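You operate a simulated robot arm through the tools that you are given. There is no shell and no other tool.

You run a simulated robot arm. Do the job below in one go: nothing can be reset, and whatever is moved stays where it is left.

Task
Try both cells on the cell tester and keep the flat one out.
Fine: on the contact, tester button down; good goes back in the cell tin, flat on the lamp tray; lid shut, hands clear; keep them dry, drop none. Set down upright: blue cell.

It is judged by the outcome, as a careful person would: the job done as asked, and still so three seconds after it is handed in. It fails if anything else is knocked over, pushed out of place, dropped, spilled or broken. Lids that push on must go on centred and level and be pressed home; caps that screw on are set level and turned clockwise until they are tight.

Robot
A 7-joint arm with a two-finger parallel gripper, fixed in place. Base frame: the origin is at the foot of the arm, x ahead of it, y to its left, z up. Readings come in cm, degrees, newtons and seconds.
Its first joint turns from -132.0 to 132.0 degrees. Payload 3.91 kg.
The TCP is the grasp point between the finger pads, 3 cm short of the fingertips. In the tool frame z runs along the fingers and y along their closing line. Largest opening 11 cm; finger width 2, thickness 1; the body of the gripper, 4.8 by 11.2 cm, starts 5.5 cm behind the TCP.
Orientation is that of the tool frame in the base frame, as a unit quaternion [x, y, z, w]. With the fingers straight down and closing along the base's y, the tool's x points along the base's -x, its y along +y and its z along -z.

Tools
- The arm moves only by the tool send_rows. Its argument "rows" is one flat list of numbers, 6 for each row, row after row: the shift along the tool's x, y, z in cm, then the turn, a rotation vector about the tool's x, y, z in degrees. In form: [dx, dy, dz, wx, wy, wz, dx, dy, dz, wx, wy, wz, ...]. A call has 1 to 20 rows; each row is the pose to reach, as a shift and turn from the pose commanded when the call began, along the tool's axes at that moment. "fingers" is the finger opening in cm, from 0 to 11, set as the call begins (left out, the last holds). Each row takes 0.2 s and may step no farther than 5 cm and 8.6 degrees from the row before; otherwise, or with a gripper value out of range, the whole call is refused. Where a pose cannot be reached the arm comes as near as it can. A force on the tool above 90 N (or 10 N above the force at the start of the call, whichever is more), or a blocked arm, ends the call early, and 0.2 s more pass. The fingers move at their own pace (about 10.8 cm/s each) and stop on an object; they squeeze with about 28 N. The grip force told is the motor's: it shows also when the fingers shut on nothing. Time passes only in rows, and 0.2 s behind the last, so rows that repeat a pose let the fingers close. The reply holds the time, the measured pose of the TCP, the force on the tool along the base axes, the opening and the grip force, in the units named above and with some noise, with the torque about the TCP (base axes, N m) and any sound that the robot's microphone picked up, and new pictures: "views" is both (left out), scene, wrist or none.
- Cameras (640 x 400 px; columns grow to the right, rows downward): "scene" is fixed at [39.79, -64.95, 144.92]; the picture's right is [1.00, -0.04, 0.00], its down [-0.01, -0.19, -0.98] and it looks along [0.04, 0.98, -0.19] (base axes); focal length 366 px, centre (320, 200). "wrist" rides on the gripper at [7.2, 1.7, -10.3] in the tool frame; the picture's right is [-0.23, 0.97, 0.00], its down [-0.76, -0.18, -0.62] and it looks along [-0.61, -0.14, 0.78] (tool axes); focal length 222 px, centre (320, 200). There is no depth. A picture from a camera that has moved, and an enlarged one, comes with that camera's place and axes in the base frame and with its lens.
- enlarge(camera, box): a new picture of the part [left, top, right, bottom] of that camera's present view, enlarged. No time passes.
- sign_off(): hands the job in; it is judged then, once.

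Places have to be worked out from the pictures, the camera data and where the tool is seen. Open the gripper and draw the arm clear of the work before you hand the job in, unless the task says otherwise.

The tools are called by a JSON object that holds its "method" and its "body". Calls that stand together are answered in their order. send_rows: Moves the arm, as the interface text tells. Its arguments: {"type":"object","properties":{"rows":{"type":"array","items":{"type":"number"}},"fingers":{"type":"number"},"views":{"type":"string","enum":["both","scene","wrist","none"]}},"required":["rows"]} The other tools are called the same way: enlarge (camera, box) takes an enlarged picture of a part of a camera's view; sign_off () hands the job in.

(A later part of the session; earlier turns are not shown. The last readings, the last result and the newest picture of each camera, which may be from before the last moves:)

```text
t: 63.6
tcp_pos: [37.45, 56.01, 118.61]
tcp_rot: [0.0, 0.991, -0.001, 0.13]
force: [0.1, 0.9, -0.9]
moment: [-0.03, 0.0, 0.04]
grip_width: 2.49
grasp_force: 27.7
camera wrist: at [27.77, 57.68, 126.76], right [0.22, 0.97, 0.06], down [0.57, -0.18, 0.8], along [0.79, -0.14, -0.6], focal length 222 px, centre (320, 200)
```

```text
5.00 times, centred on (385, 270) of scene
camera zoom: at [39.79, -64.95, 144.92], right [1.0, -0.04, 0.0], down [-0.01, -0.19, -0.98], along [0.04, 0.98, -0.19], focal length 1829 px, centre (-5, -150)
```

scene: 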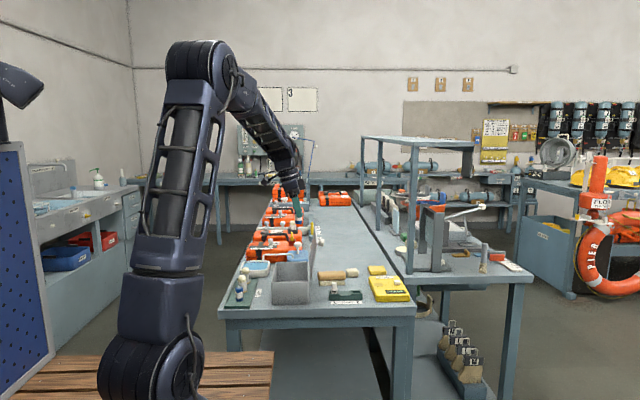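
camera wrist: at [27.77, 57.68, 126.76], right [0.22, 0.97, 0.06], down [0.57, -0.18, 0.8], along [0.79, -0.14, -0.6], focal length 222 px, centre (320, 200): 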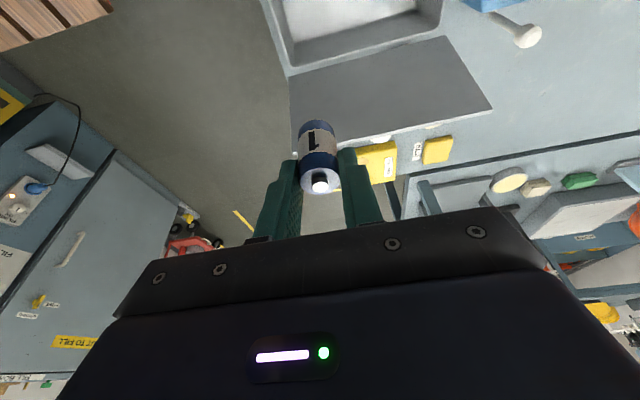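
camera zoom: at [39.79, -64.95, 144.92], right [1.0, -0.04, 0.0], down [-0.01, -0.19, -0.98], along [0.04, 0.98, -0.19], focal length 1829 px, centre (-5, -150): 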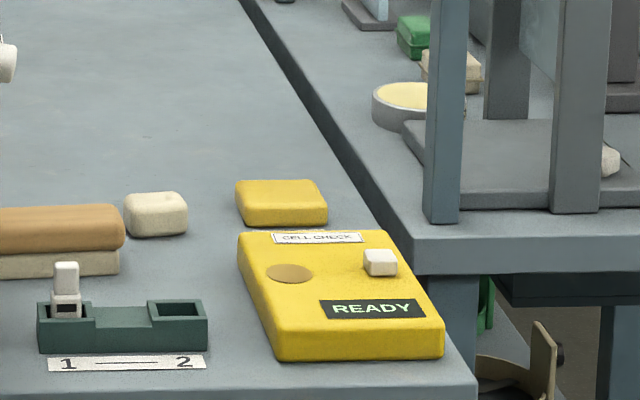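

The last row was too long so nothing moved (and the tester display is back to READY). I'll resend with even steps.

{"method": "send_rows", "body": {"rows": [-4.03, 0.79, 1.08, 0, 0, 0, -8.06, 1.59, 2.16, 0, 0, 0, -12.09, 2.38, 3.24, 0, 0, 0, -16.11, 3.17, 4.32, 0, 0, 0, -20.14, 3.96, 5.4, 0, 0, 0, -24.17, 4.76, 6.48, 0, 0, 0, -28.2, 5.55, 7.56, 0, 0, 0, -27.03, 5.55, 11.91, 0, 0, 0, -25.87, 5.55, 16.25, 0, 0, 0, -24.7, 5.55, 20.6, 0, 0, 0, -23.54, 5.55, 24.95, 0, 0, 0, -23.1, 5.55, 26.5, 0, 0, 0], "views": "both"}}

{"method": "enlarge", "body": {"camera": "wrist", "box": [240, 60, 420, 230]}}

{"method": "enlarge", "body": {"camera": "scene", "box": [350, 230, 420, 310]}}

```text
t: 66.2
tcp_pos: [66.54, 61.64, 98.93]
tcp_rot: [0.0, 0.992, 0.0, 0.13]
force: [0.9, 0.4, 0.2]
moment: [0.02, -0.05, 0.0]
grip_width: 2.46
grasp_force: 28.1
camera wrist: at [56.72, 63.22, 107.12], right [0.22, 0.97, 0.06], down [0.57, -0.18, 0.8], along [0.79, -0.14, -0.6], focal length 222 px, centre (320, 200)
```

scene: 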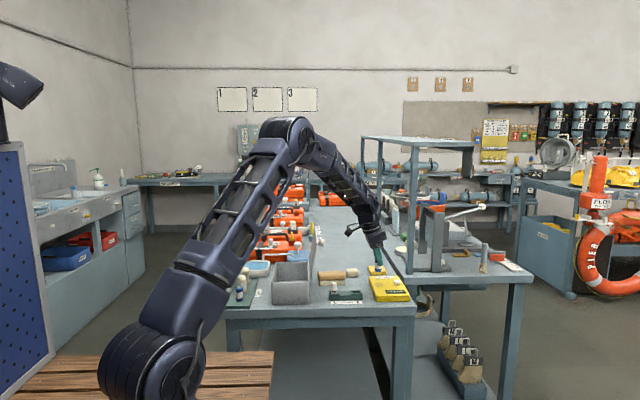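
wrist: 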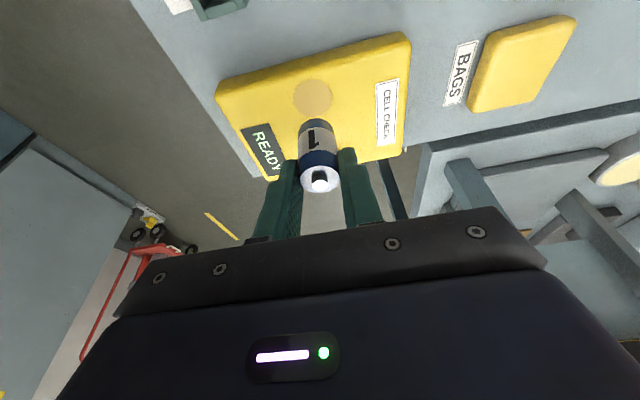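

```text
2.35 times, centred on (330, 145) of wrist
camera zoom: at [56.72, 63.22, 107.12], right [0.22, 0.97, 0.06], down [0.57, -0.18, 0.8], along [0.79, -0.14, -0.6], focal length 523 px, centre (296, 329)
```

zoom: 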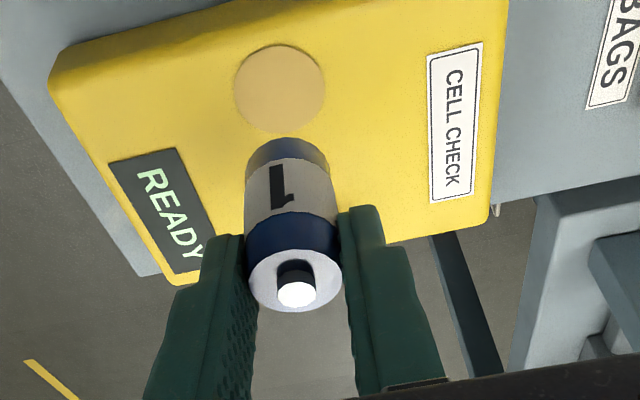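

```text
5.00 times, centred on (385, 270) of scene
camera zoom: at [39.79, -64.95, 144.92], right [1.0, -0.04, 0.0], down [-0.01, -0.19, -0.98], along [0.04, 0.98, -0.19], focal length 1829 px, centre (-5, -150)
```

zoom: 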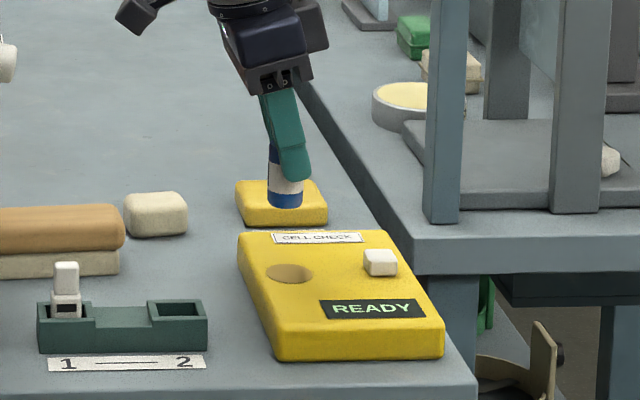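

The disc lies directly below (within ~0.1 cm). I'll descend 4.8 cm, then approach slowly.

{"method": "send_rows", "body": {"rows": [0.55, 0, 2.44, 0, 0, 0, 0.94, 0, 3.89, 0, 0, 0, 1.146, 0, 4.66, 0, 0, 0], "views": "scene"}}

{"method": "enlarge", "body": {"camera": "scene", "box": [360, 250, 410, 300]}}

```text
t: 67.0
tcp_pos: [66.59, 61.74, 94.09]
tcp_rot: [0.0, 0.991, 0.0, 0.131]
force: [0.6, -0.1, 0.4]
moment: [0.0, -0.02, -0.02]
grip_width: 2.5
grasp_force: 28.3
```

scene: 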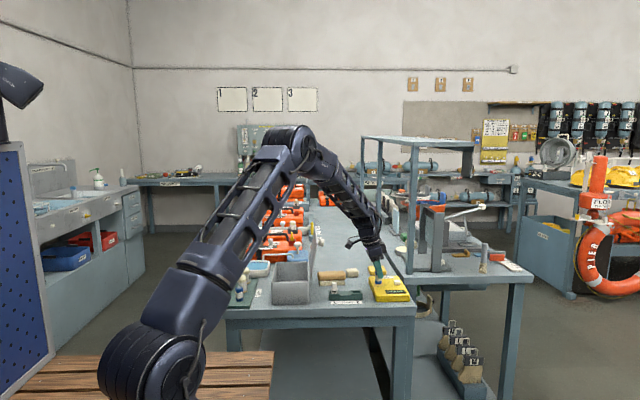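

```text
8.00 times, centred on (385, 275) of scene
camera zoom: at [39.79, -64.95, 144.92], right [1.0, -0.04, 0.0], down [-0.01, -0.19, -0.98], along [0.04, 0.98, -0.19], focal length 2927 px, centre (-200, -400)
```

zoom: 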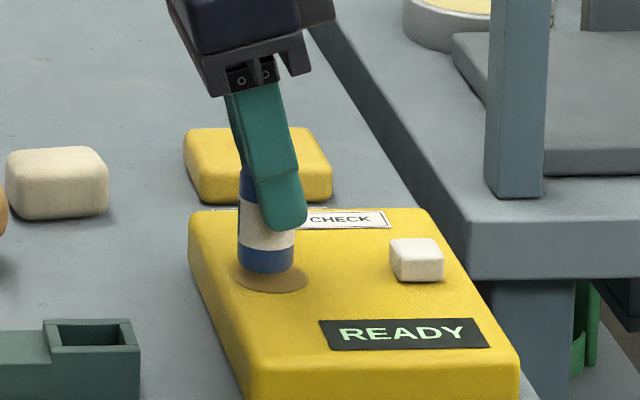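

About 0.5 cm remains. I'll lower in fine steps so contact stays gentle.

{"method": "send_rows", "body": {"rows": [-0.045, 0, 0.22, 0, 0, 0, -0.02, 0, 0.36, 0, 0, 0, 0.0, 0, 0.42, 0, 0, 0, 0.012, 0, 0.47, 0, 0, 0, 0.025, 0, 0.52, 0, 0, 0], "views": "scene"}}

{"method": "enlarge", "body": {"camera": "scene", "box": [360, 250, 410, 300]}}

```text
t: 68.2
tcp_pos: [66.73, 61.87, 93.53]
tcp_rot: [0.001, 0.991, -0.001, 0.13]
force: [-0.5, -0.4, -1.5]
moment: [0.01, -0.01, 0.0]
grip_width: 2.47
grasp_force: 28.2
```

scene: 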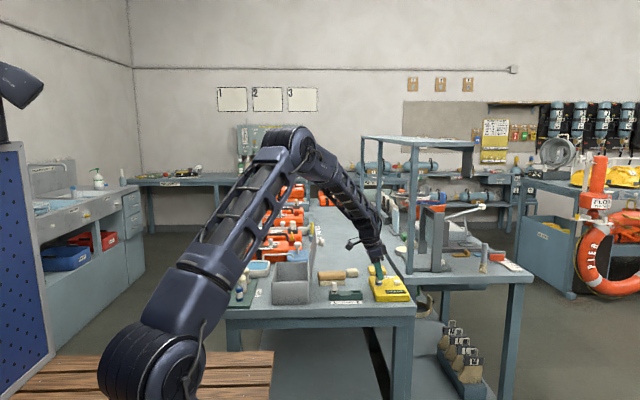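

```text
8.00 times, centred on (385, 275) of scene
camera zoom: at [39.79, -64.95, 144.92], right [1.0, -0.04, 0.0], down [-0.01, -0.19, -0.98], along [0.04, 0.98, -0.19], focal length 2927 px, centre (-200, -400)
```

zoom: 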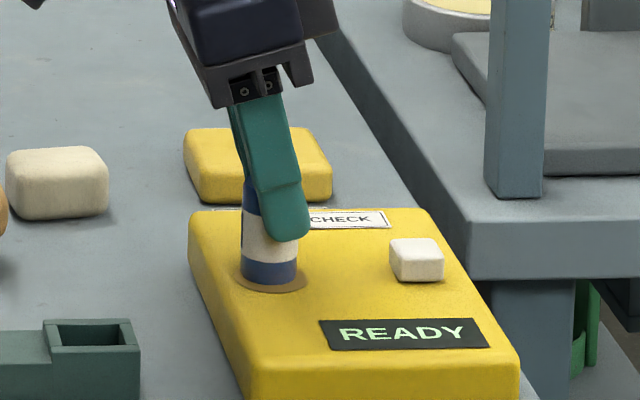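

Nearly touching. Four more steps of 0.04 cm.

{"method": "send_rows", "body": {"rows": [0.01, 0, 0.04, 0, 0, 0, 0.02, 0, 0.08, 0, 0, 0, 0.03, 0, 0.12, 0, 0, 0, 0.04, 0, 0.16, 0, 0, 0], "views": "none"}}

```text
t: 69.2
tcp_pos: [66.86, 61.86, 93.66]
tcp_rot: [0.0, 0.991, 0.001, 0.13]
force: [2.6, -2.5, 9.2]
moment: [-0.15, -0.11, -0.02]
grip_width: 2.46
grasp_force: 27.9
```

Contact at 9 N. I'll relieve a hair and then release.

{"method": "send_rows", "body": {"rows": [-0.01, 0, -0.04, 0, 0, 0, -0.01, 0, -0.04, 0, 0, 0], "views": "none"}}

{"method": "send_rows", "body": {"rows": [0, 0, 0, 0, 0, 0, 0, 0, 0, 0, 0, 0], "fingers": 3.6, "views": "both"}}

{"method": "enlarge", "body": {"camera": "wrist", "box": [240, 60, 420, 230]}}

{"method": "enlarge", "body": {"camera": "scene", "box": [360, 250, 410, 300]}}

```text
t: 69.8
tcp_pos: [66.85, 61.9, 93.41]
tcp_rot: [0.0, 0.991, 0.001, 0.131]
force: [3.6, -0.9, 9.1]
moment: [-0.05, -0.22, 0.01]
grip_width: 2.44
grasp_force: 28.4
```

```text
t: 70.4
tcp_pos: [66.69, 61.83, 93.43]
tcp_rot: [0.001, 0.991, 0.0, 0.13]
force: [-1.2, -0.1, 0.1]
moment: [0.01, -0.01, -0.02]
grip_width: 3.62
grasp_force: 0.0
camera wrist: at [57.11, 63.39, 101.62], right [0.22, 0.97, 0.06], down [0.57, -0.18, 0.8], along [0.79, -0.14, -0.6], focal length 222 px, centre (320, 200)
```

scene: 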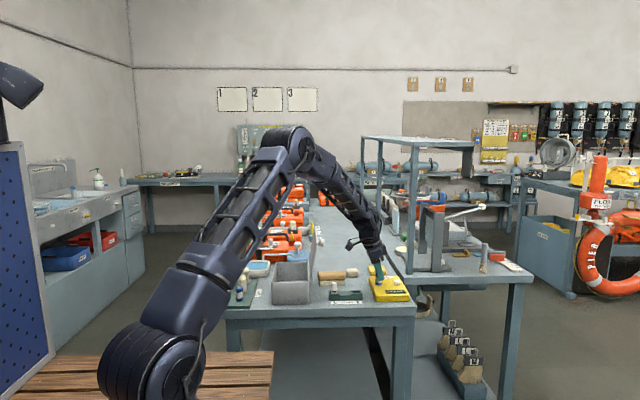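
wrist: 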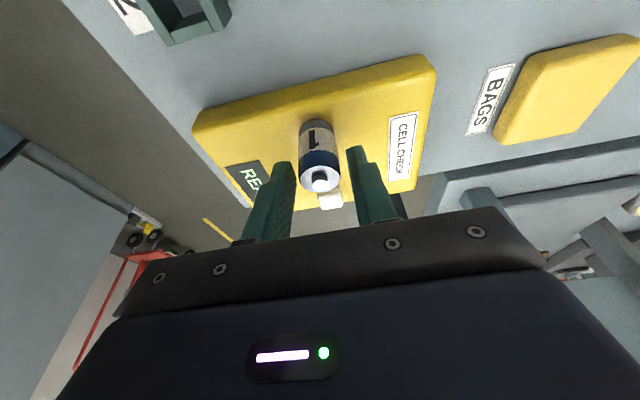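

```text
2.35 times, centred on (330, 145) of wrist
camera zoom: at [57.11, 63.39, 101.62], right [0.22, 0.97, 0.06], down [0.57, -0.18, 0.8], along [0.79, -0.14, -0.6], focal length 523 px, centre (296, 329)
```

zoom: 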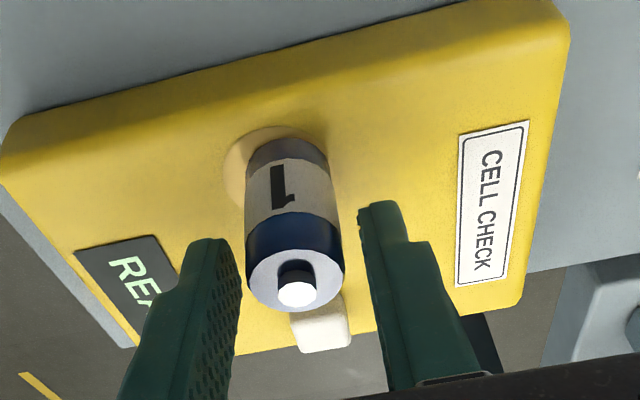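

```text
8.00 times, centred on (385, 275) of scene
camera zoom: at [39.79, -64.95, 144.92], right [1.0, -0.04, 0.0], down [-0.01, -0.19, -0.98], along [0.04, 0.98, -0.19], focal length 2927 px, centre (-200, -400)
```

zoom: 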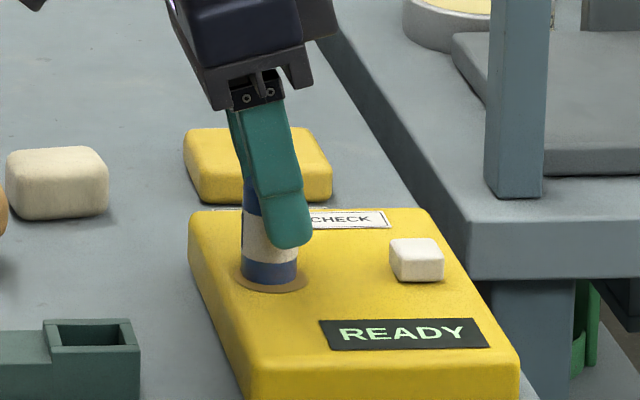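

Cell 1 stands on the contact disc. I'll rise straight up and bring the hand back to vertical.

{"method": "send_rows", "body": {"rows": [-0.39, 0, -1.45, 0, 0, 0, -1.295, 0, -4.83, 0, 0, 0, -2.33, 0, -8.69, 0, 0, 0, -3.24, 0, -12.08, 0, 0, 0, -3.24, 0, -12.08, 0, 5, 0, -3.24, 0, -12.08, 0, 10, 0, -3.24, 0, -12.08, 0, 15, 0], "views": "both"}}

{"method": "enlarge", "body": {"camera": "wrist", "box": [240, 60, 420, 230]}}

{"method": "enlarge", "body": {"camera": "scene", "box": [360, 250, 410, 300]}}

```text
t: 72.0
tcp_pos: [66.7, 61.87, 105.99]
tcp_rot: [0.0, 1.0, 0.0, -0.001]
force: [-0.9, 0.8, 0.6]
moment: [0.0, -0.04, -0.01]
grip_width: 3.61
grasp_force: 0.1
camera wrist: at [59.57, 63.38, 116.42], right [0.23, 0.97, 0.0], down [0.76, -0.18, 0.62], along [0.61, -0.14, -0.78], focal length 222 px, centre (320, 200)
```

scene: 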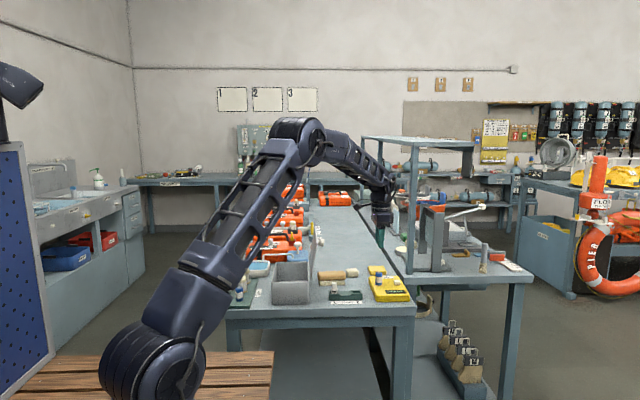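
wrist: 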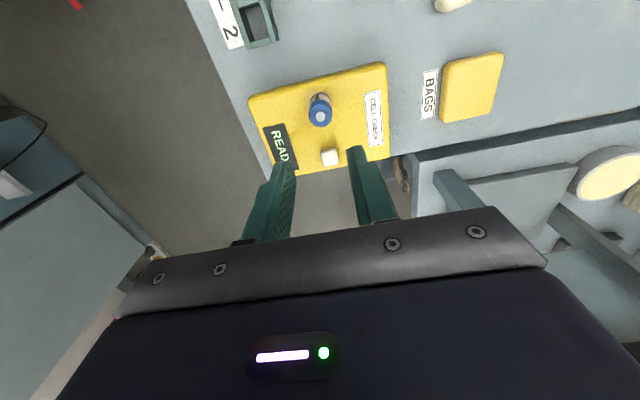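

```text
2.35 times, centred on (330, 145) of wrist
camera zoom: at [59.57, 63.38, 116.42], right [0.23, 0.97, 0.0], down [0.76, -0.18, 0.62], along [0.61, -0.14, -0.78], focal length 523 px, centre (296, 329)
```

zoom: 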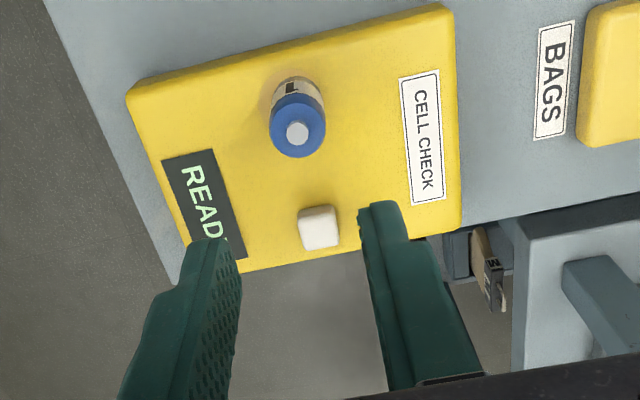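

```text
8.00 times, centred on (385, 275) of scene
camera zoom: at [39.79, -64.95, 144.92], right [1.0, -0.04, 0.0], down [-0.01, -0.19, -0.98], along [0.04, 0.98, -0.19], focal length 2927 px, centre (-200, -400)
```

zoom: 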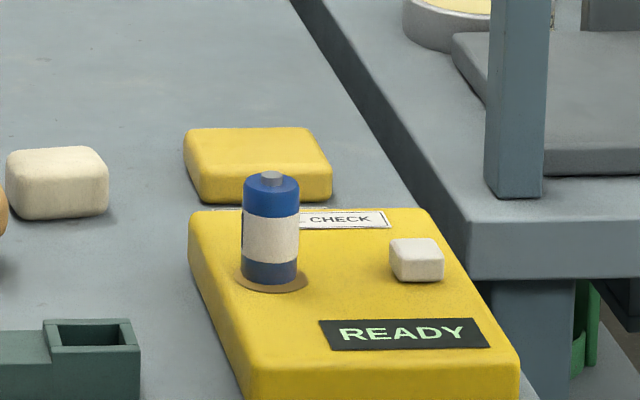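

Cell 1 stands well on the contact, display READY. I'll close the fingers and press the button at about +7.1 cm in x as before.

{"method": "send_rows", "body": {"rows": [-3.5, -0.1, 0, 0, 0, 0, -7.1, -0.18, 1, 0, 0, 0, -7.1, -0.18, 5, 0, 0, 0, -7.1, -0.18, 9, 0, 0, 0, -7.1, -0.18, 12, 0, 0, 0, -7.1, -0.18, 13.2, 0, 0, 0, -7.1, -0.18, 13.5, 0, 0, 0, -7.1, -0.18, 13.7, 0, 0, 0, -7.1, -0.18, 13.9, 0, 0, 0], "fingers": 0, "views": "scene"}}

{"method": "enlarge", "body": {"camera": "scene", "box": [360, 240, 420, 300]}}

```text
t: 74.0
tcp_pos: [73.96, 61.59, 92.17]
tcp_rot: [0.0, 1.0, 0.0, 0.0]
force: [-1.0, 0.8, 1.3]
moment: [0.01, 0.01, 0.0]
grip_width: 0.0
grasp_force: 27.8
heard: click
```

scene: 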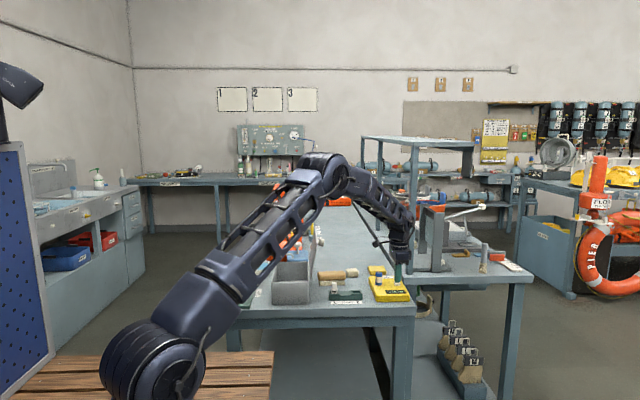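

```text
6.67 times, centred on (390, 270) of scene
camera zoom: at [39.79, -64.95, 144.92], right [1.0, -0.04, 0.0], down [-0.01, -0.19, -0.98], along [0.04, 0.98, -0.19], focal length 2439 px, centre (-147, -267)
```

zoom: 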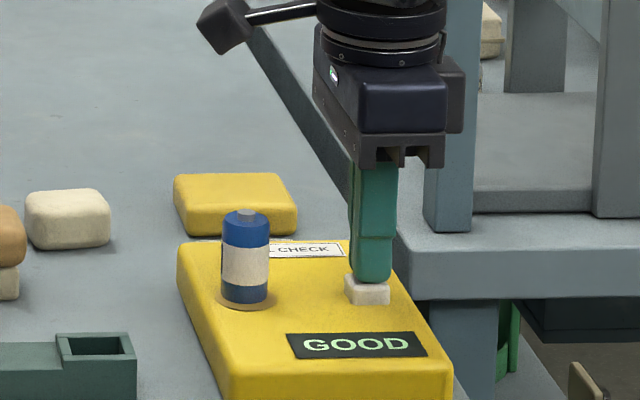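

The tester reads GOOD for cell 1, so it goes back in the tin. I'll rise and return above cell 1 with a vertical hand.

{"method": "send_rows", "body": {"rows": [0, 0, -1, 0, 0, 0, 0, 0, -4.5, 0, 0, 0, 0, 0, -9, 0, 0, 0, 0.5, 0, -12.5, 0, 0, 0, 4, 0.15, -12.5, 0, 0, 0, 6.81, 0.23, -12.5, 0, 0, 0, 6.81, 0.23, -9, 0, 0, 0, 6.81, 0.23, -5.5, 0, 0, 0], "fingers": 0, "views": "scene"}}

{"method": "send_rows", "body": {"rows": [0, 0, 0, 0, 0, 0, 0, 0, 0, 0, 0, 0], "fingers": 3.6, "views": "wrist"}}

{"method": "enlarge", "body": {"camera": "wrist", "box": [240, 60, 420, 230]}}

```text
t: 75.8
tcp_pos: [67.04, 61.85, 97.6]
tcp_rot: [-0.001, 1.0, -0.001, 0.0]
force: [-0.3, -0.2, 0.9]
moment: [0.0, -0.01, 0.0]
grip_width: 0.0
grasp_force: 28.3
```

scene: 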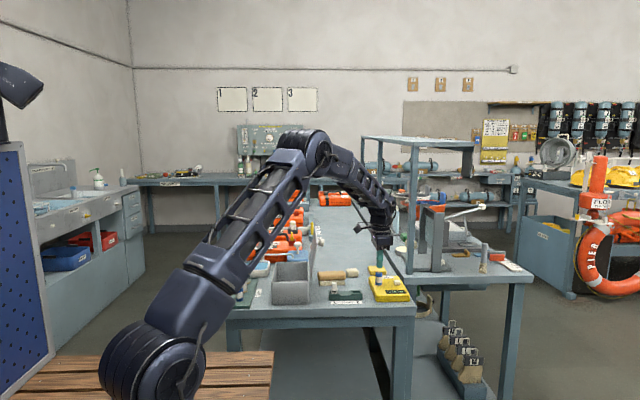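

```text
t: 76.4
tcp_pos: [67.12, 61.9, 97.56]
tcp_rot: [0.001, 1.0, 0.0, 0.001]
force: [0.3, 0.4, 0.3]
moment: [-0.01, 0.0, 0.01]
grip_width: 3.61
grasp_force: 0.0
camera wrist: at [59.84, 63.47, 107.98], right [0.23, 0.97, 0.0], down [0.76, -0.18, 0.62], along [0.61, -0.14, -0.78], focal length 222 px, centre (320, 200)
```

wrist: 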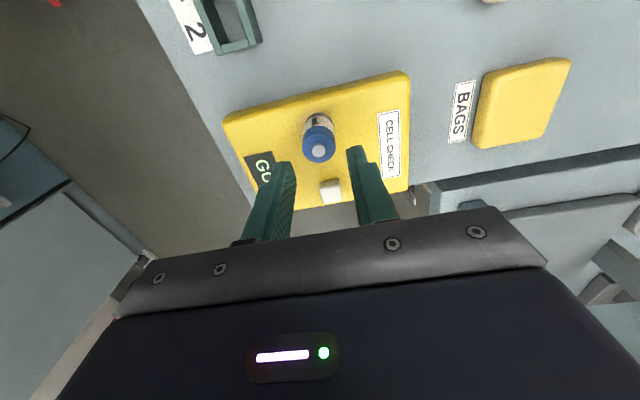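

```text
2.35 times, centred on (330, 145) of wrist
camera zoom: at [59.84, 63.47, 107.98], right [0.23, 0.97, 0.0], down [0.76, -0.18, 0.62], along [0.61, -0.14, -0.78], focal length 523 px, centre (296, 329)
```

zoom: 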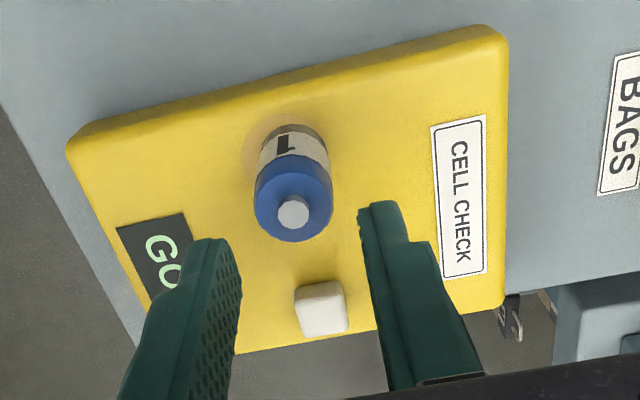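

Aligned over cell 1. I'll descend 4.1 cm and grip.

{"method": "send_rows", "body": {"rows": [0.05, 0, 2, 0, 0, 0, 0.05, 0, 3.5, 0, 0, 0, 0.05, 0, 4.1, 0, 0, 0], "fingers": 3.6, "views": "none"}}

{"method": "send_rows", "body": {"rows": [0, 0, 0, 0, 0, 0, 0, 0, 0, 0, 0, 0, 0, 0, 0, 0, 0, 0], "fingers": 0, "views": "wrist"}}

{"method": "enlarge", "body": {"camera": "wrist", "box": [240, 60, 420, 230]}}

```text
t: 77.2
tcp_pos: [67.06, 61.94, 93.33]
tcp_rot: [0.0, 1.0, 0.0, 0.001]
force: [-0.3, -1.0, 0.0]
moment: [-0.02, -0.01, -0.01]
grip_width: 3.61
grasp_force: 0.1
```

```text
t: 78.0
tcp_pos: [67.06, 61.86, 93.58]
tcp_rot: [0.001, 1.0, -0.001, 0.0]
force: [-0.4, 0.6, 3.1]
moment: [0.02, -0.02, 0.02]
grip_width: 2.48
grasp_force: 27.7
camera wrist: at [59.82, 63.45, 103.91], right [0.23, 0.97, 0.0], down [0.76, -0.18, 0.62], along [0.61, -0.14, -0.78], focal length 222 px, centre (320, 200)
```

wrist: 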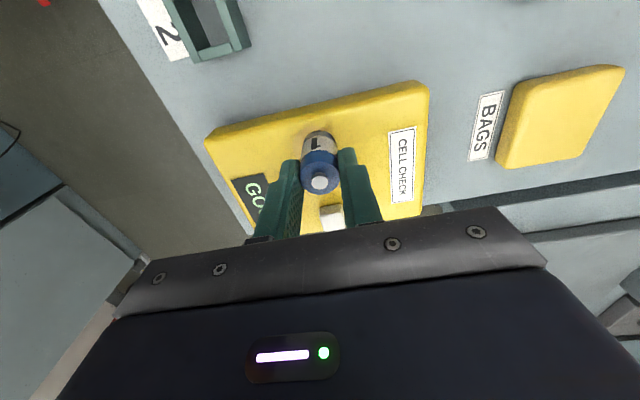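

```text
2.35 times, centred on (330, 145) of wrist
camera zoom: at [59.82, 63.45, 103.91], right [0.23, 0.97, 0.0], down [0.76, -0.18, 0.62], along [0.61, -0.14, -0.78], focal length 523 px, centre (296, 329)
```

zoom: 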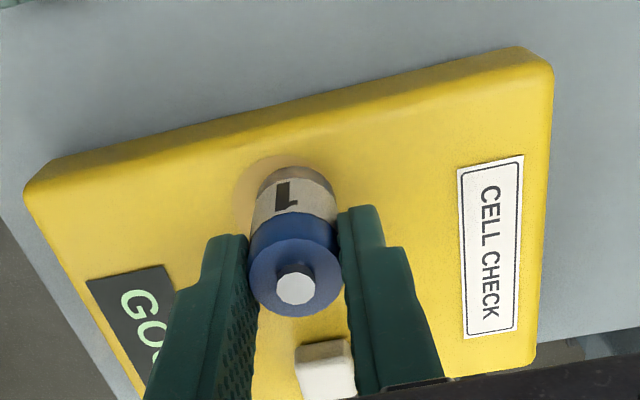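

Gripped. I'll lift high, pass over the lid, and stop above the middle of the tin (about x 33, y 61).

{"method": "send_rows", "body": {"rows": [0, 0, -1, 0, 0, 0, 0, 0, -3, 0, 0, 0, 0, 0, -7, 0, 0, 0, 0, 0, -11.5, 0, 0, 0, 0, 0, -16, 0, 0, 0, 0, 0, -20.5, 0, 0, 0, 0, 0, -25, 0, 0, 0, 2, 0, -26.5, 0, 0, 0, 6, -0.1, -26.5, 0, 0, 0, 10.4, -0.2, -26.5, 0, 0, 0, 14.8, -0.3, -26.5, 0, 0, 0, 19.2, -0.4, -26.5, 0, 0, 0, 23.6, -0.6, -26.5, 0, 0, 0, 28, -0.7, -26.5, 0, 0, 0, 32, -0.8, -26.5, 0, 0, 0, 34, -0.9, -26.5, 0, 0, 0], "views": "both"}}

{"method": "enlarge", "body": {"camera": "wrist", "box": [220, 20, 460, 230]}}

{"method": "enlarge", "body": {"camera": "scene", "box": [210, 180, 340, 310]}}

```text
t: 81.4
tcp_pos: [32.93, 61.07, 119.78]
tcp_rot: [0.0, 1.0, 0.001, 0.001]
force: [0.7, -0.6, -0.8]
moment: [-0.03, 0.04, 0.0]
grip_width: 2.44
grasp_force: 27.9
camera wrist: at [25.73, 62.72, 130.3], right [0.23, 0.97, 0.0], down [0.76, -0.18, 0.62], along [0.61, -0.14, -0.78], focal length 222 px, centre (320, 200)
```

scene: 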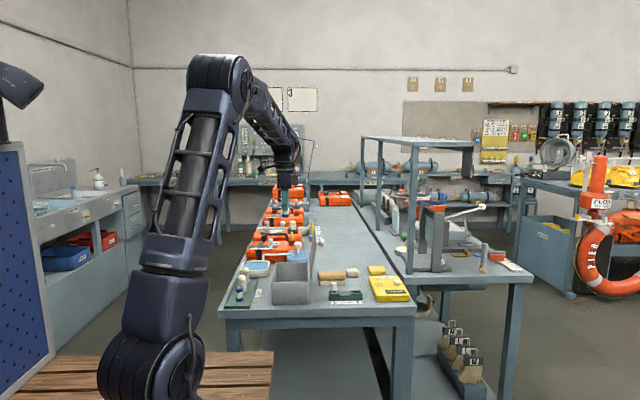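
wrist: 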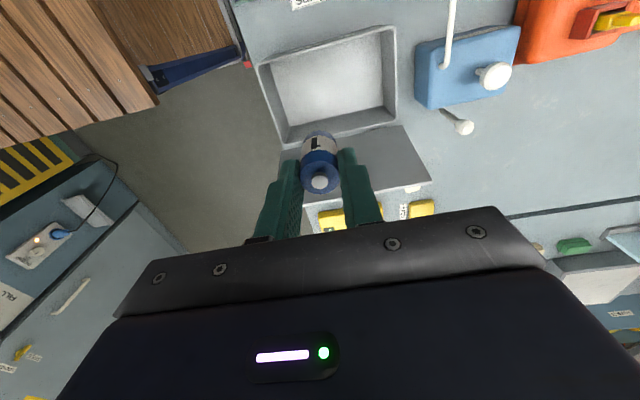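

```text
1.90 times, centred on (340, 125) of wrist
camera zoom: at [25.73, 62.72, 130.3], right [0.23, 0.97, 0.0], down [0.76, -0.18, 0.62], along [0.61, -0.14, -0.78], focal length 423 px, centre (282, 343)
```

zoom: 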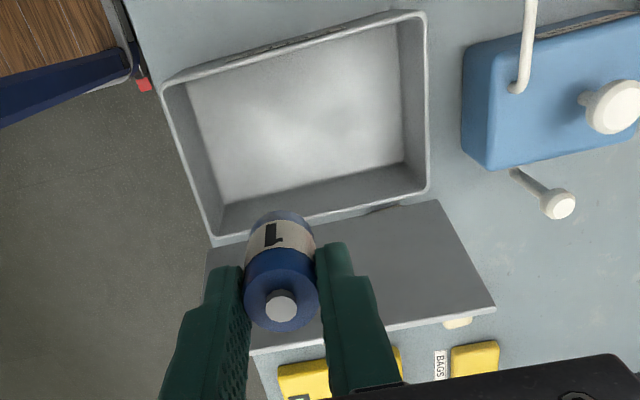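

```text
3.08 times, centred on (275, 245) of scene
camera zoom: at [39.79, -64.95, 144.92], right [1.0, -0.04, 0.0], down [-0.01, -0.19, -0.98], along [0.04, 0.98, -0.19], focal length 1126 px, centre (458, 62)
```

zoom: 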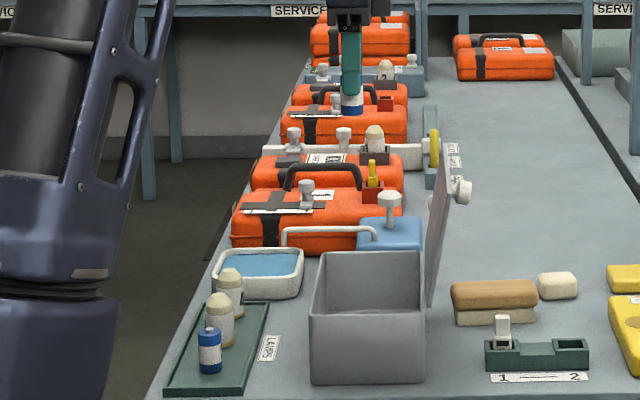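

Over the tin. I'll descend to about 1.5 cm above the expected floor contact, watching clearance.

{"method": "send_rows", "body": {"rows": [0, 0, 4.5, 0, 0, 0, 0, 0, 9, 0, 0, 0, 0, 0, 13.5, 0, 0, 0, 0, 0, 18, 0, 0, 0, 0, 0, 22.5, 0, 0, 0, 0, 0, 25.5, 0, 0, 0, 0, 0, 27.5, 0, 0, 0], "views": "both"}}

{"method": "enlarge", "body": {"camera": "wrist", "box": [220, 50, 460, 230]}}

{"method": "enlarge", "body": {"camera": "scene", "box": [240, 220, 340, 310]}}

```text
t: 83.0
tcp_pos: [33.17, 60.96, 92.36]
tcp_rot: [0.0, 1.0, -0.001, 0.0]
force: [-0.3, -0.3, -1.7]
moment: [0.02, 0.02, -0.01]
grip_width: 2.47
grasp_force: 28.0
camera wrist: at [25.97, 62.46, 102.76], right [0.23, 0.97, 0.0], down [0.76, -0.18, 0.62], along [0.61, -0.14, -0.78], focal length 222 px, centre (320, 200)
```

scene: 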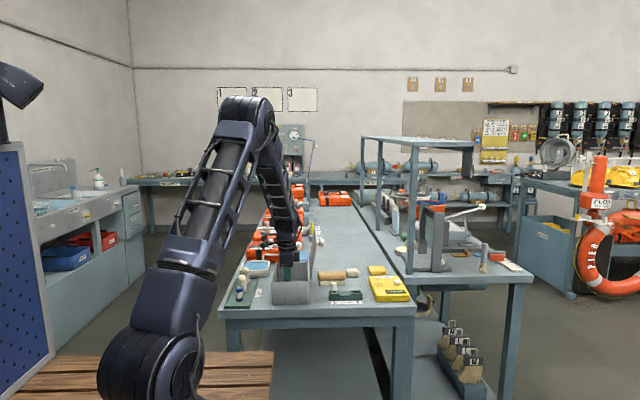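
wrist: 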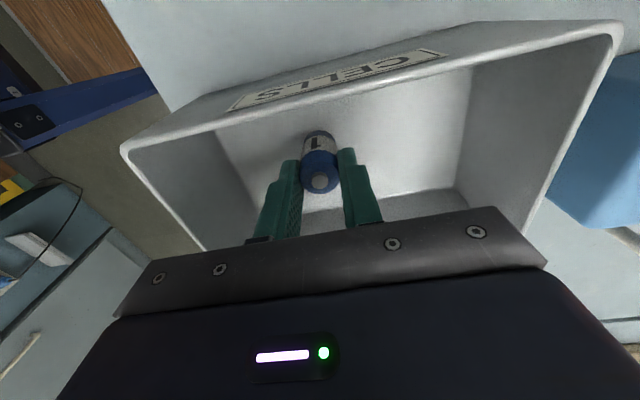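

```text
2.22 times, centred on (340, 140) of wrist
camera zoom: at [25.97, 62.46, 102.76], right [0.23, 0.97, 0.0], down [0.76, -0.18, 0.62], along [0.61, -0.14, -0.78], focal length 494 px, centre (276, 333)
```

zoom: 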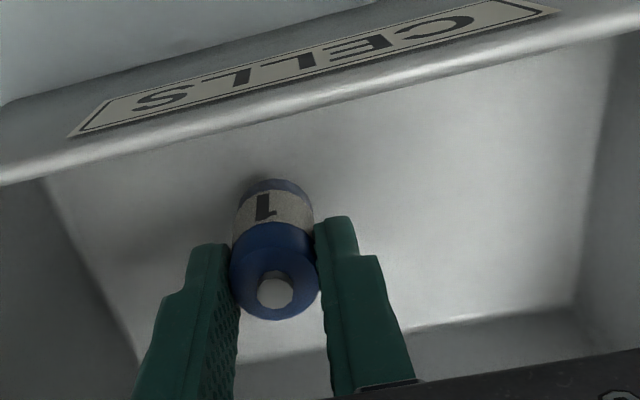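

```text
4.44 times, centred on (290, 265) of scene
camera zoom: at [39.79, -64.95, 144.92], right [1.0, -0.04, 0.0], down [-0.01, -0.19, -0.98], along [0.04, 0.98, -0.19], focal length 1626 px, centre (453, -89)
```

zoom: 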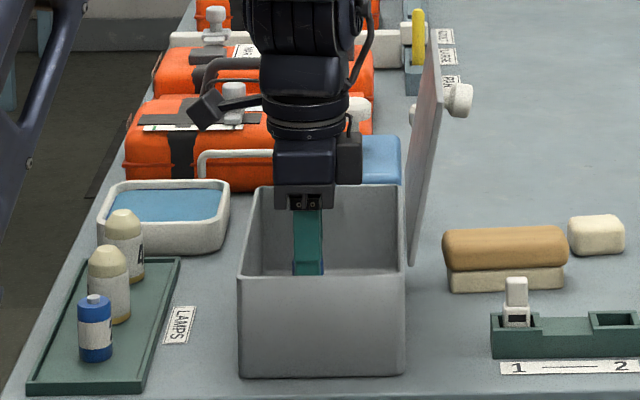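

Fine so far. I'll lower 1.2 cm and then in small steps until the floor is felt.

{"method": "send_rows", "body": {"rows": [0, 0, 0.7, 0, 0, 0, 0, 0, 1.2, 0, 0, 0, 0, 0, 1.35, 0, 0, 0, 0, 0, 1.43, 0, 0, 0, 0, 0, 1.5, 0, 0, 0], "views": "none"}}

```text
t: 84.2
tcp_pos: [32.98, 60.98, 91.01]
tcp_rot: [0.0, 1.0, 0.0, 0.0]
force: [-0.4, -1.3, 1.7]
moment: [-0.09, 0.02, -0.01]
grip_width: 2.44
grasp_force: 28.0
```

Possibly just touching; continuing with 0.04 cm steps.

{"method": "send_rows", "body": {"rows": [0, 0, 0.04, 0, 0, 0, 0, 0, 0.08, 0, 0, 0, 0, 0, 0.12, 0, 0, 0], "views": "none"}}

```text
t: 85.0
tcp_pos: [33.17, 60.96, 90.73]
tcp_rot: [0.0, 1.0, 0.0, 0.0]
force: [1.4, 4.5, 11.4]
moment: [0.29, -0.06, -0.01]
grip_width: 2.44
grasp_force: 27.7
```

Floor contact at 11 N. I'll relieve a little and release.

{"method": "send_rows", "body": {"rows": [0, 0, -0.04, 0, 0, 0, 0, 0, -0.07, 0, 0, 0], "views": "none"}}

{"method": "send_rows", "body": {"rows": [0, 0, 0, 0, 0, 0, 0, 0, 0, 0, 0, 0], "fingers": 3.8, "views": "wrist"}}

{"method": "enlarge", "body": {"camera": "wrist", "box": [220, 50, 460, 230]}}

```text
t: 85.6
tcp_pos: [32.98, 60.83, 90.92]
tcp_rot: [0.001, 1.0, 0.0, 0.0]
force: [0.9, -0.7, 4.2]
moment: [-0.06, -0.09, -0.02]
grip_width: 2.45
grasp_force: 28.2
```

```text
t: 86.2
tcp_pos: [32.95, 60.95, 90.92]
tcp_rot: [0.001, 1.0, 0.0, -0.001]
force: [-0.2, -0.4, 0.7]
moment: [-0.01, -0.01, 0.0]
grip_width: 3.8
grasp_force: 0.0
camera wrist: at [25.75, 62.49, 101.32], right [0.23, 0.97, 0.0], down [0.76, -0.18, 0.62], along [0.61, -0.14, -0.78], focal length 222 px, centre (320, 200)
```

wrist: 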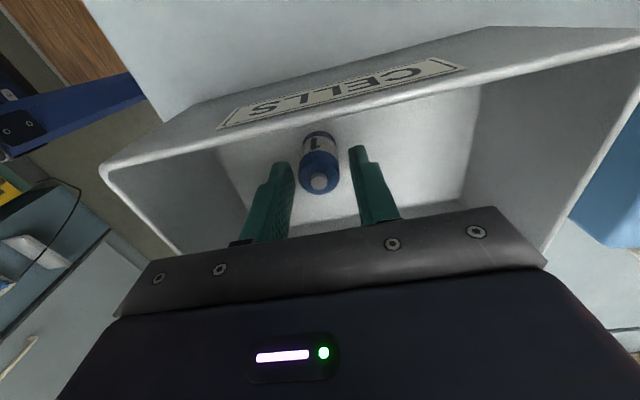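

```text
2.22 times, centred on (340, 140) of wrist
camera zoom: at [25.75, 62.49, 101.32], right [0.23, 0.97, 0.0], down [0.76, -0.18, 0.62], along [0.61, -0.14, -0.78], focal length 494 px, centre (276, 333)
```

zoom: 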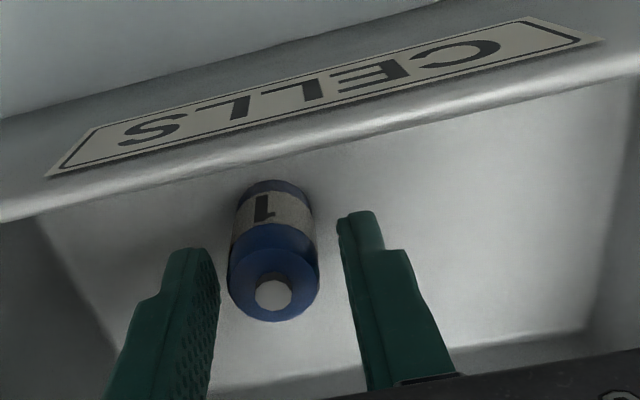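

Cell 1 is standing free inside the tin. I'll rise straight up and confirm both cells' final positions.

{"method": "send_rows", "body": {"rows": [0, 0, -1, 0, 0, 0, 0, 0, -4, 0, 0, 0, 0, 0, -8.5, 0, 0, 0, 0, 0, -13, 0, 0, 0, 0, 0, -17.5, 0, 0, 0, 0, 0, -22, 0, 0, 0, 0, 0, -26.5, 0, 0, 0, 0, 0, -29, 0, 0, 0], "fingers": 3.8, "views": "both"}}

{"method": "enlarge", "body": {"camera": "wrist", "box": [220, 10, 440, 190]}}

{"method": "enlarge", "body": {"camera": "scene", "box": [215, 220, 335, 310]}}

```text
t: 88.0
tcp_pos: [33.0, 61.14, 120.03]
tcp_rot: [0.0, 1.0, 0.0, 0.001]
force: [-0.3, -0.6, -0.6]
moment: [-0.01, 0.0, 0.01]
grip_width: 3.8
grasp_force: 0.1
camera wrist: at [25.8, 62.72, 130.45], right [0.23, 0.97, 0.0], down [0.76, -0.18, 0.62], along [0.61, -0.14, -0.78], focal length 222 px, centre (320, 200)
```

scene: 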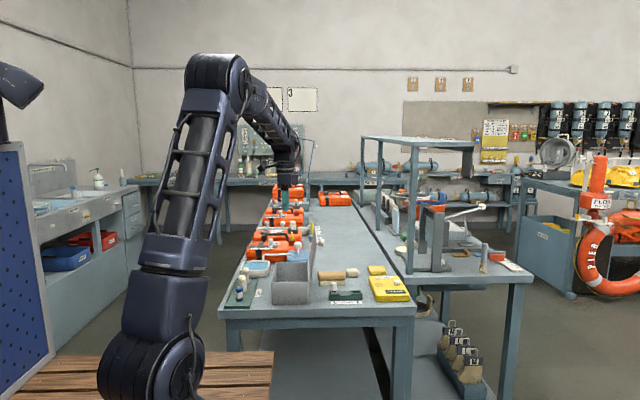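
wrist: 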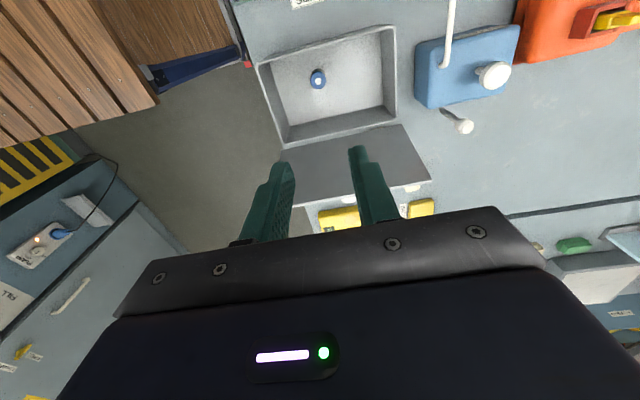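

```text
2.22 times, centred on (330, 100) of wrist
camera zoom: at [25.8, 62.72, 130.45], right [0.23, 0.97, 0.0], down [0.76, -0.18, 0.62], along [0.61, -0.14, -0.78], focal length 494 px, centre (298, 422)
```

zoom: 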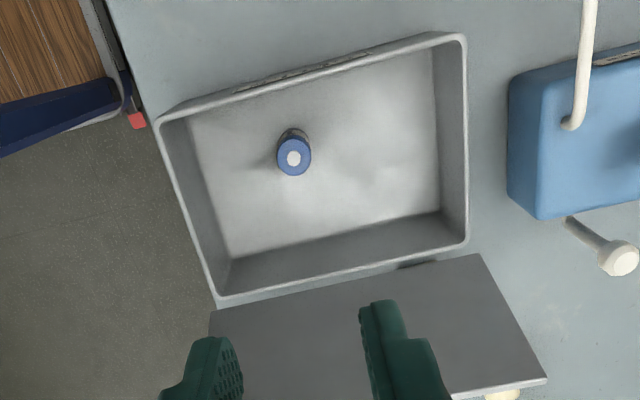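

```text
4.44 times, centred on (275, 265) of scene
camera zoom: at [39.79, -64.95, 144.92], right [1.0, -0.04, 0.0], down [-0.01, -0.19, -0.98], along [0.04, 0.98, -0.19], focal length 1626 px, centre (520, -89)
```

zoom: 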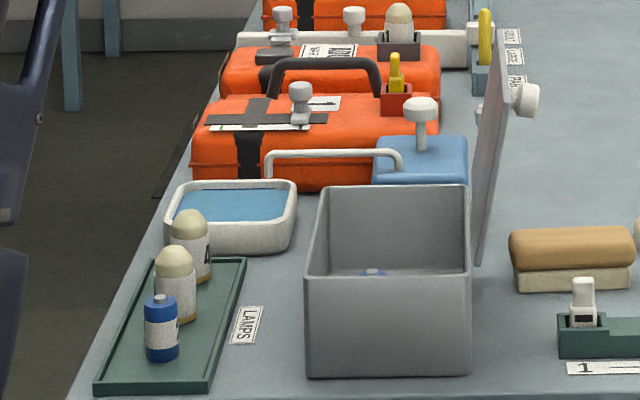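

Cell 1 stands upright in the tin and cell 2 upright on the tray. Now I'll bring the hand round to the +x side of the lid, reversing the earlier withdrawal path, to re-grip the knob for a controlled close.

{"method": "send_rows", "body": {"rows": [-1.39, 0.11, 0.09, 0, 7.5, 0, -2.78, 0.21, 0.19, 0, 15, 0, -4.17, 0.32, 0.28, 0, 22.5, 0, -5.55, 0.42, 0.37, 0, 30, 0, -6.94, 0.53, 0.46, 0, 37.5, 0, -8.33, 0.63, 0.56, 0, 45, 0, -9.72, 0.74, 0.65, 0, 52.5, 0, -11.11, 0.84, 0.74, 0, 60, 0, -12.5, 0.95, 0.84, 0, 67.5, 0, -13.89, 1.05, 0.93, 0, 75, 0, -15.27, 1.16, 1.02, 0, 82.5, 0, -16.66, 1.26, 1.11, 0, 90, 0, -18.05, 1.37, 1.21, 0, 97.5, 0, -19.44, 1.47, 1.3, 0, 105, 0], "fingers": 5, "views": "both"}}

```text
t: 91.0
tcp_pos: [52.59, 62.5, 118.74]
tcp_rot: [0.0, -0.609, 0.0, 0.793]
force: [-0.2, 0.5, 0.3]
moment: [-0.02, -0.02, 0.01]
grip_width: 5.01
grasp_force: 0.2
camera wrist: at [64.39, 64.08, 123.09], right [-0.06, 0.97, -0.22], down [0.4, -0.18, -0.9], along [-0.91, -0.14, -0.38], focal length 222 px, centre (320, 200)
```

scene: 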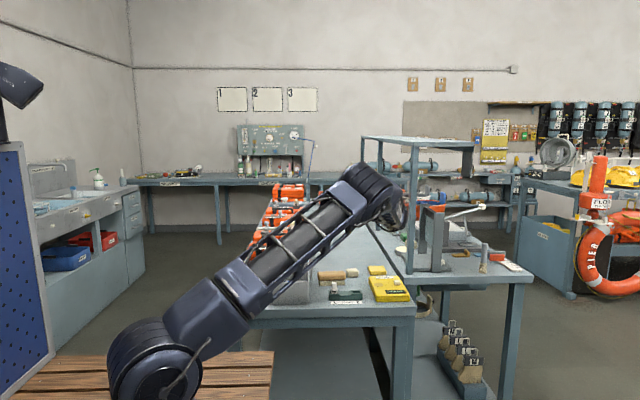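
wrist: 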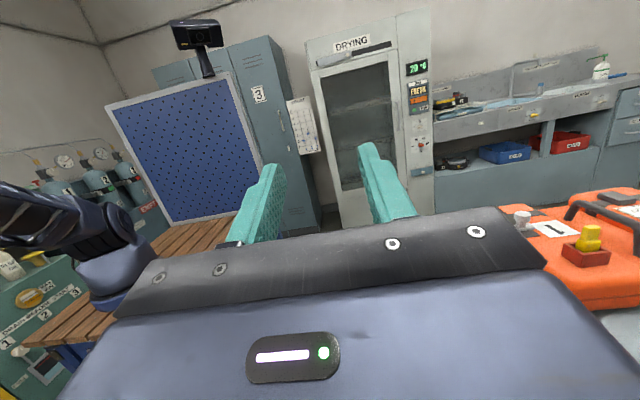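

Pose matches the earlier one. I'll go down the reverse path to just behind the knob and look.

{"method": "send_rows", "body": {"rows": [-3.8, 0, -1.0, 0, 0, 0, -7.7, 0, -2.0, 0, 0, 0, -11.5, 0, -3.1, 0, 0, 0, -15.4, 0, -4.1, 0, 0, 0], "fingers": 5, "views": "both"}}

{"method": "enlarge", "body": {"camera": "wrist", "box": [220, 90, 420, 240]}}

```text
t: 92.0
tcp_pos: [52.67, 62.61, 102.77]
tcp_rot: [0.0, -0.609, -0.001, 0.793]
force: [0.3, 0.4, 0.0]
moment: [0.02, -0.02, 0.03]
grip_width: 5.02
grasp_force: 0.2
camera wrist: at [64.43, 64.15, 107.18], right [-0.06, 0.97, -0.22], down [0.41, -0.18, -0.9], along [-0.91, -0.14, -0.38], focal length 222 px, centre (320, 200)
```

scene: 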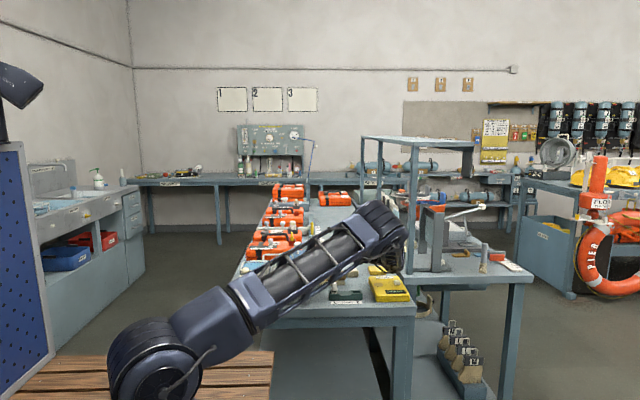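
wrist: 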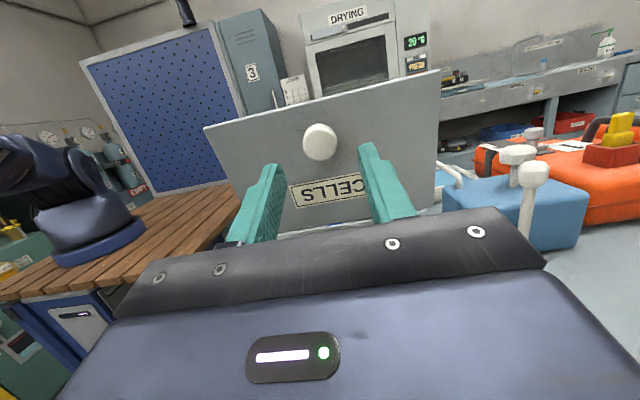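

```text
2.67 times, centred on (320, 165) of wrist
camera zoom: at [64.43, 64.15, 107.18], right [-0.06, 0.97, -0.22], down [0.41, -0.18, -0.9], along [-0.91, -0.14, -0.38], focal length 592 px, centre (320, 293)
```

zoom: 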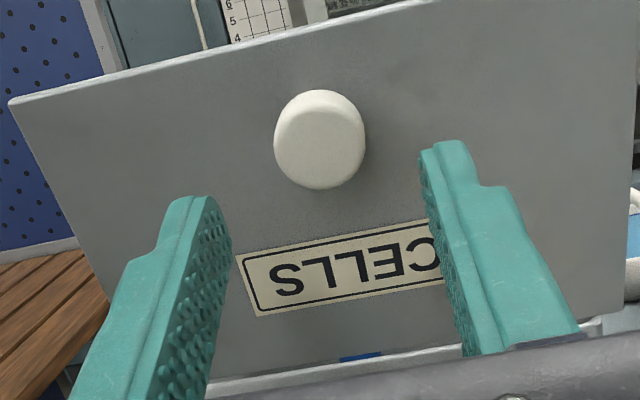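

The knob is centred between the fingers, about 0.3 cm above the reference; I compute a remaining move of (-0.45, 0, 4.8) in tool axes. I'll move in carefully.

{"method": "send_rows", "body": {"rows": [0.05, 0, 1.6, 0, 0, 0, -0.1, 0, 3.2, 0, 0, 0, -0.35, 0, 4.4, 0, 0, 0, -0.45, 0, 4.7, 0, 0, 0], "fingers": 5, "views": "both"}}

{"method": "enlarge", "body": {"camera": "wrist", "box": [220, 90, 420, 240]}}

```text
t: 93.0
tcp_pos: [47.8, 62.42, 103.44]
tcp_rot: [0.001, -0.609, 0.0, 0.793]
force: [0.7, -0.3, -0.1]
moment: [-0.01, 0.0, 0.02]
grip_width: 5.01
grasp_force: 0.0
camera wrist: at [59.66, 64.05, 107.86], right [-0.06, 0.97, -0.22], down [0.4, -0.18, -0.9], along [-0.91, -0.14, -0.38], focal length 222 px, centre (320, 200)
```

scene: 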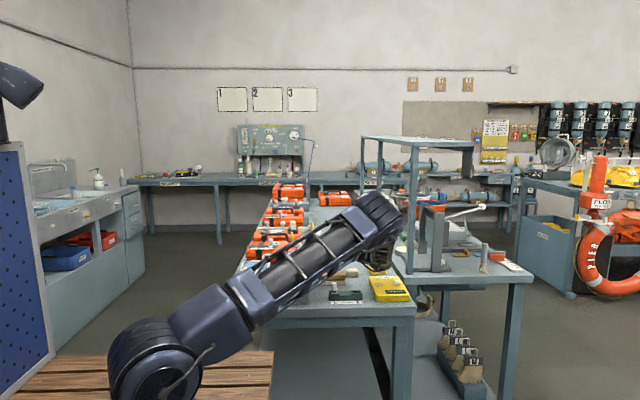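
wrist: 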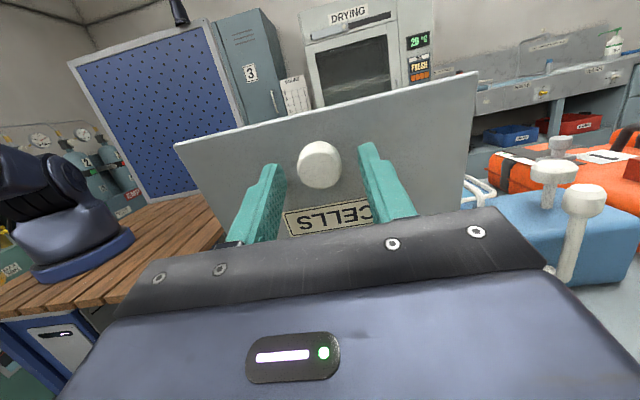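

```text
2.67 times, centred on (320, 165) of wrist
camera zoom: at [59.66, 64.05, 107.86], right [-0.06, 0.97, -0.22], down [0.4, -0.18, -0.9], along [-0.91, -0.14, -0.38], focal length 592 px, centre (320, 293)
```

zoom: 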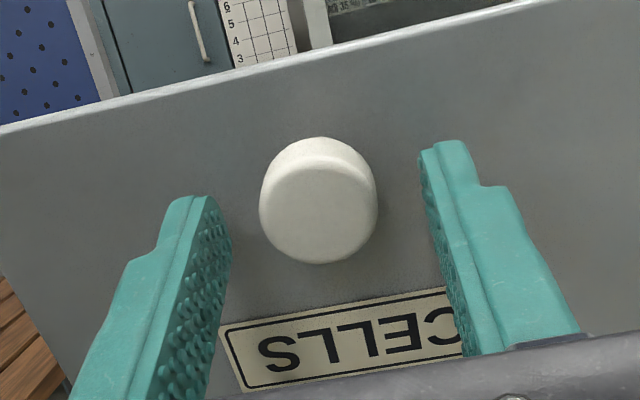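

Nearly at the reference pose (0.12 cm low). I'll correct and grip the knob.

{"method": "send_rows", "body": {"rows": [0.12, 0, 0.05, 0, 0, 0, 0.12, 0, 0.05, 0, 0, 0], "fingers": 5, "views": "none"}}

{"method": "send_rows", "body": {"rows": [0, 0, 0, 0, 0, 0, 0, 0, 0, 0, 0, 0, 0, 0, 0, 0, 0, 0], "fingers": 0, "views": "wrist"}}

```text
t: 93.6
tcp_pos: [47.76, 62.58, 103.59]
tcp_rot: [0.0, -0.609, 0.0, 0.793]
force: [1.0, 0.0, -0.7]
moment: [-0.02, -0.02, -0.01]
grip_width: 5.02
grasp_force: 0.1
```

```text
t: 94.4
tcp_pos: [47.79, 62.44, 103.63]
tcp_rot: [0.0, -0.608, 0.0, 0.794]
force: [0.5, 10.5, 1.0]
moment: [-0.05, 0.0, -0.25]
grip_width: 2.75
grasp_force: 44.9
camera wrist: at [59.66, 64.08, 108.0], right [-0.06, 0.97, -0.22], down [0.4, -0.18, -0.9], along [-0.91, -0.14, -0.38], focal length 222 px, centre (320, 200)
```

wrist: 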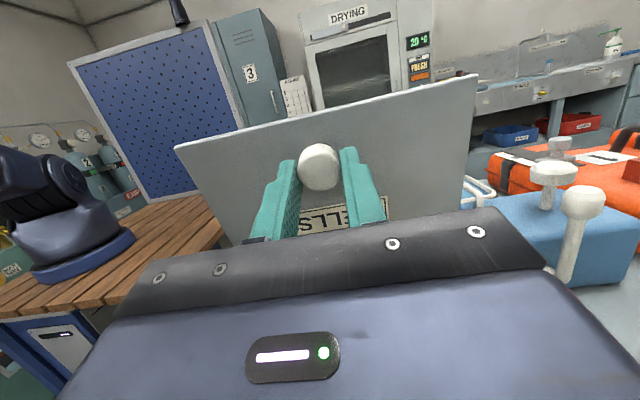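

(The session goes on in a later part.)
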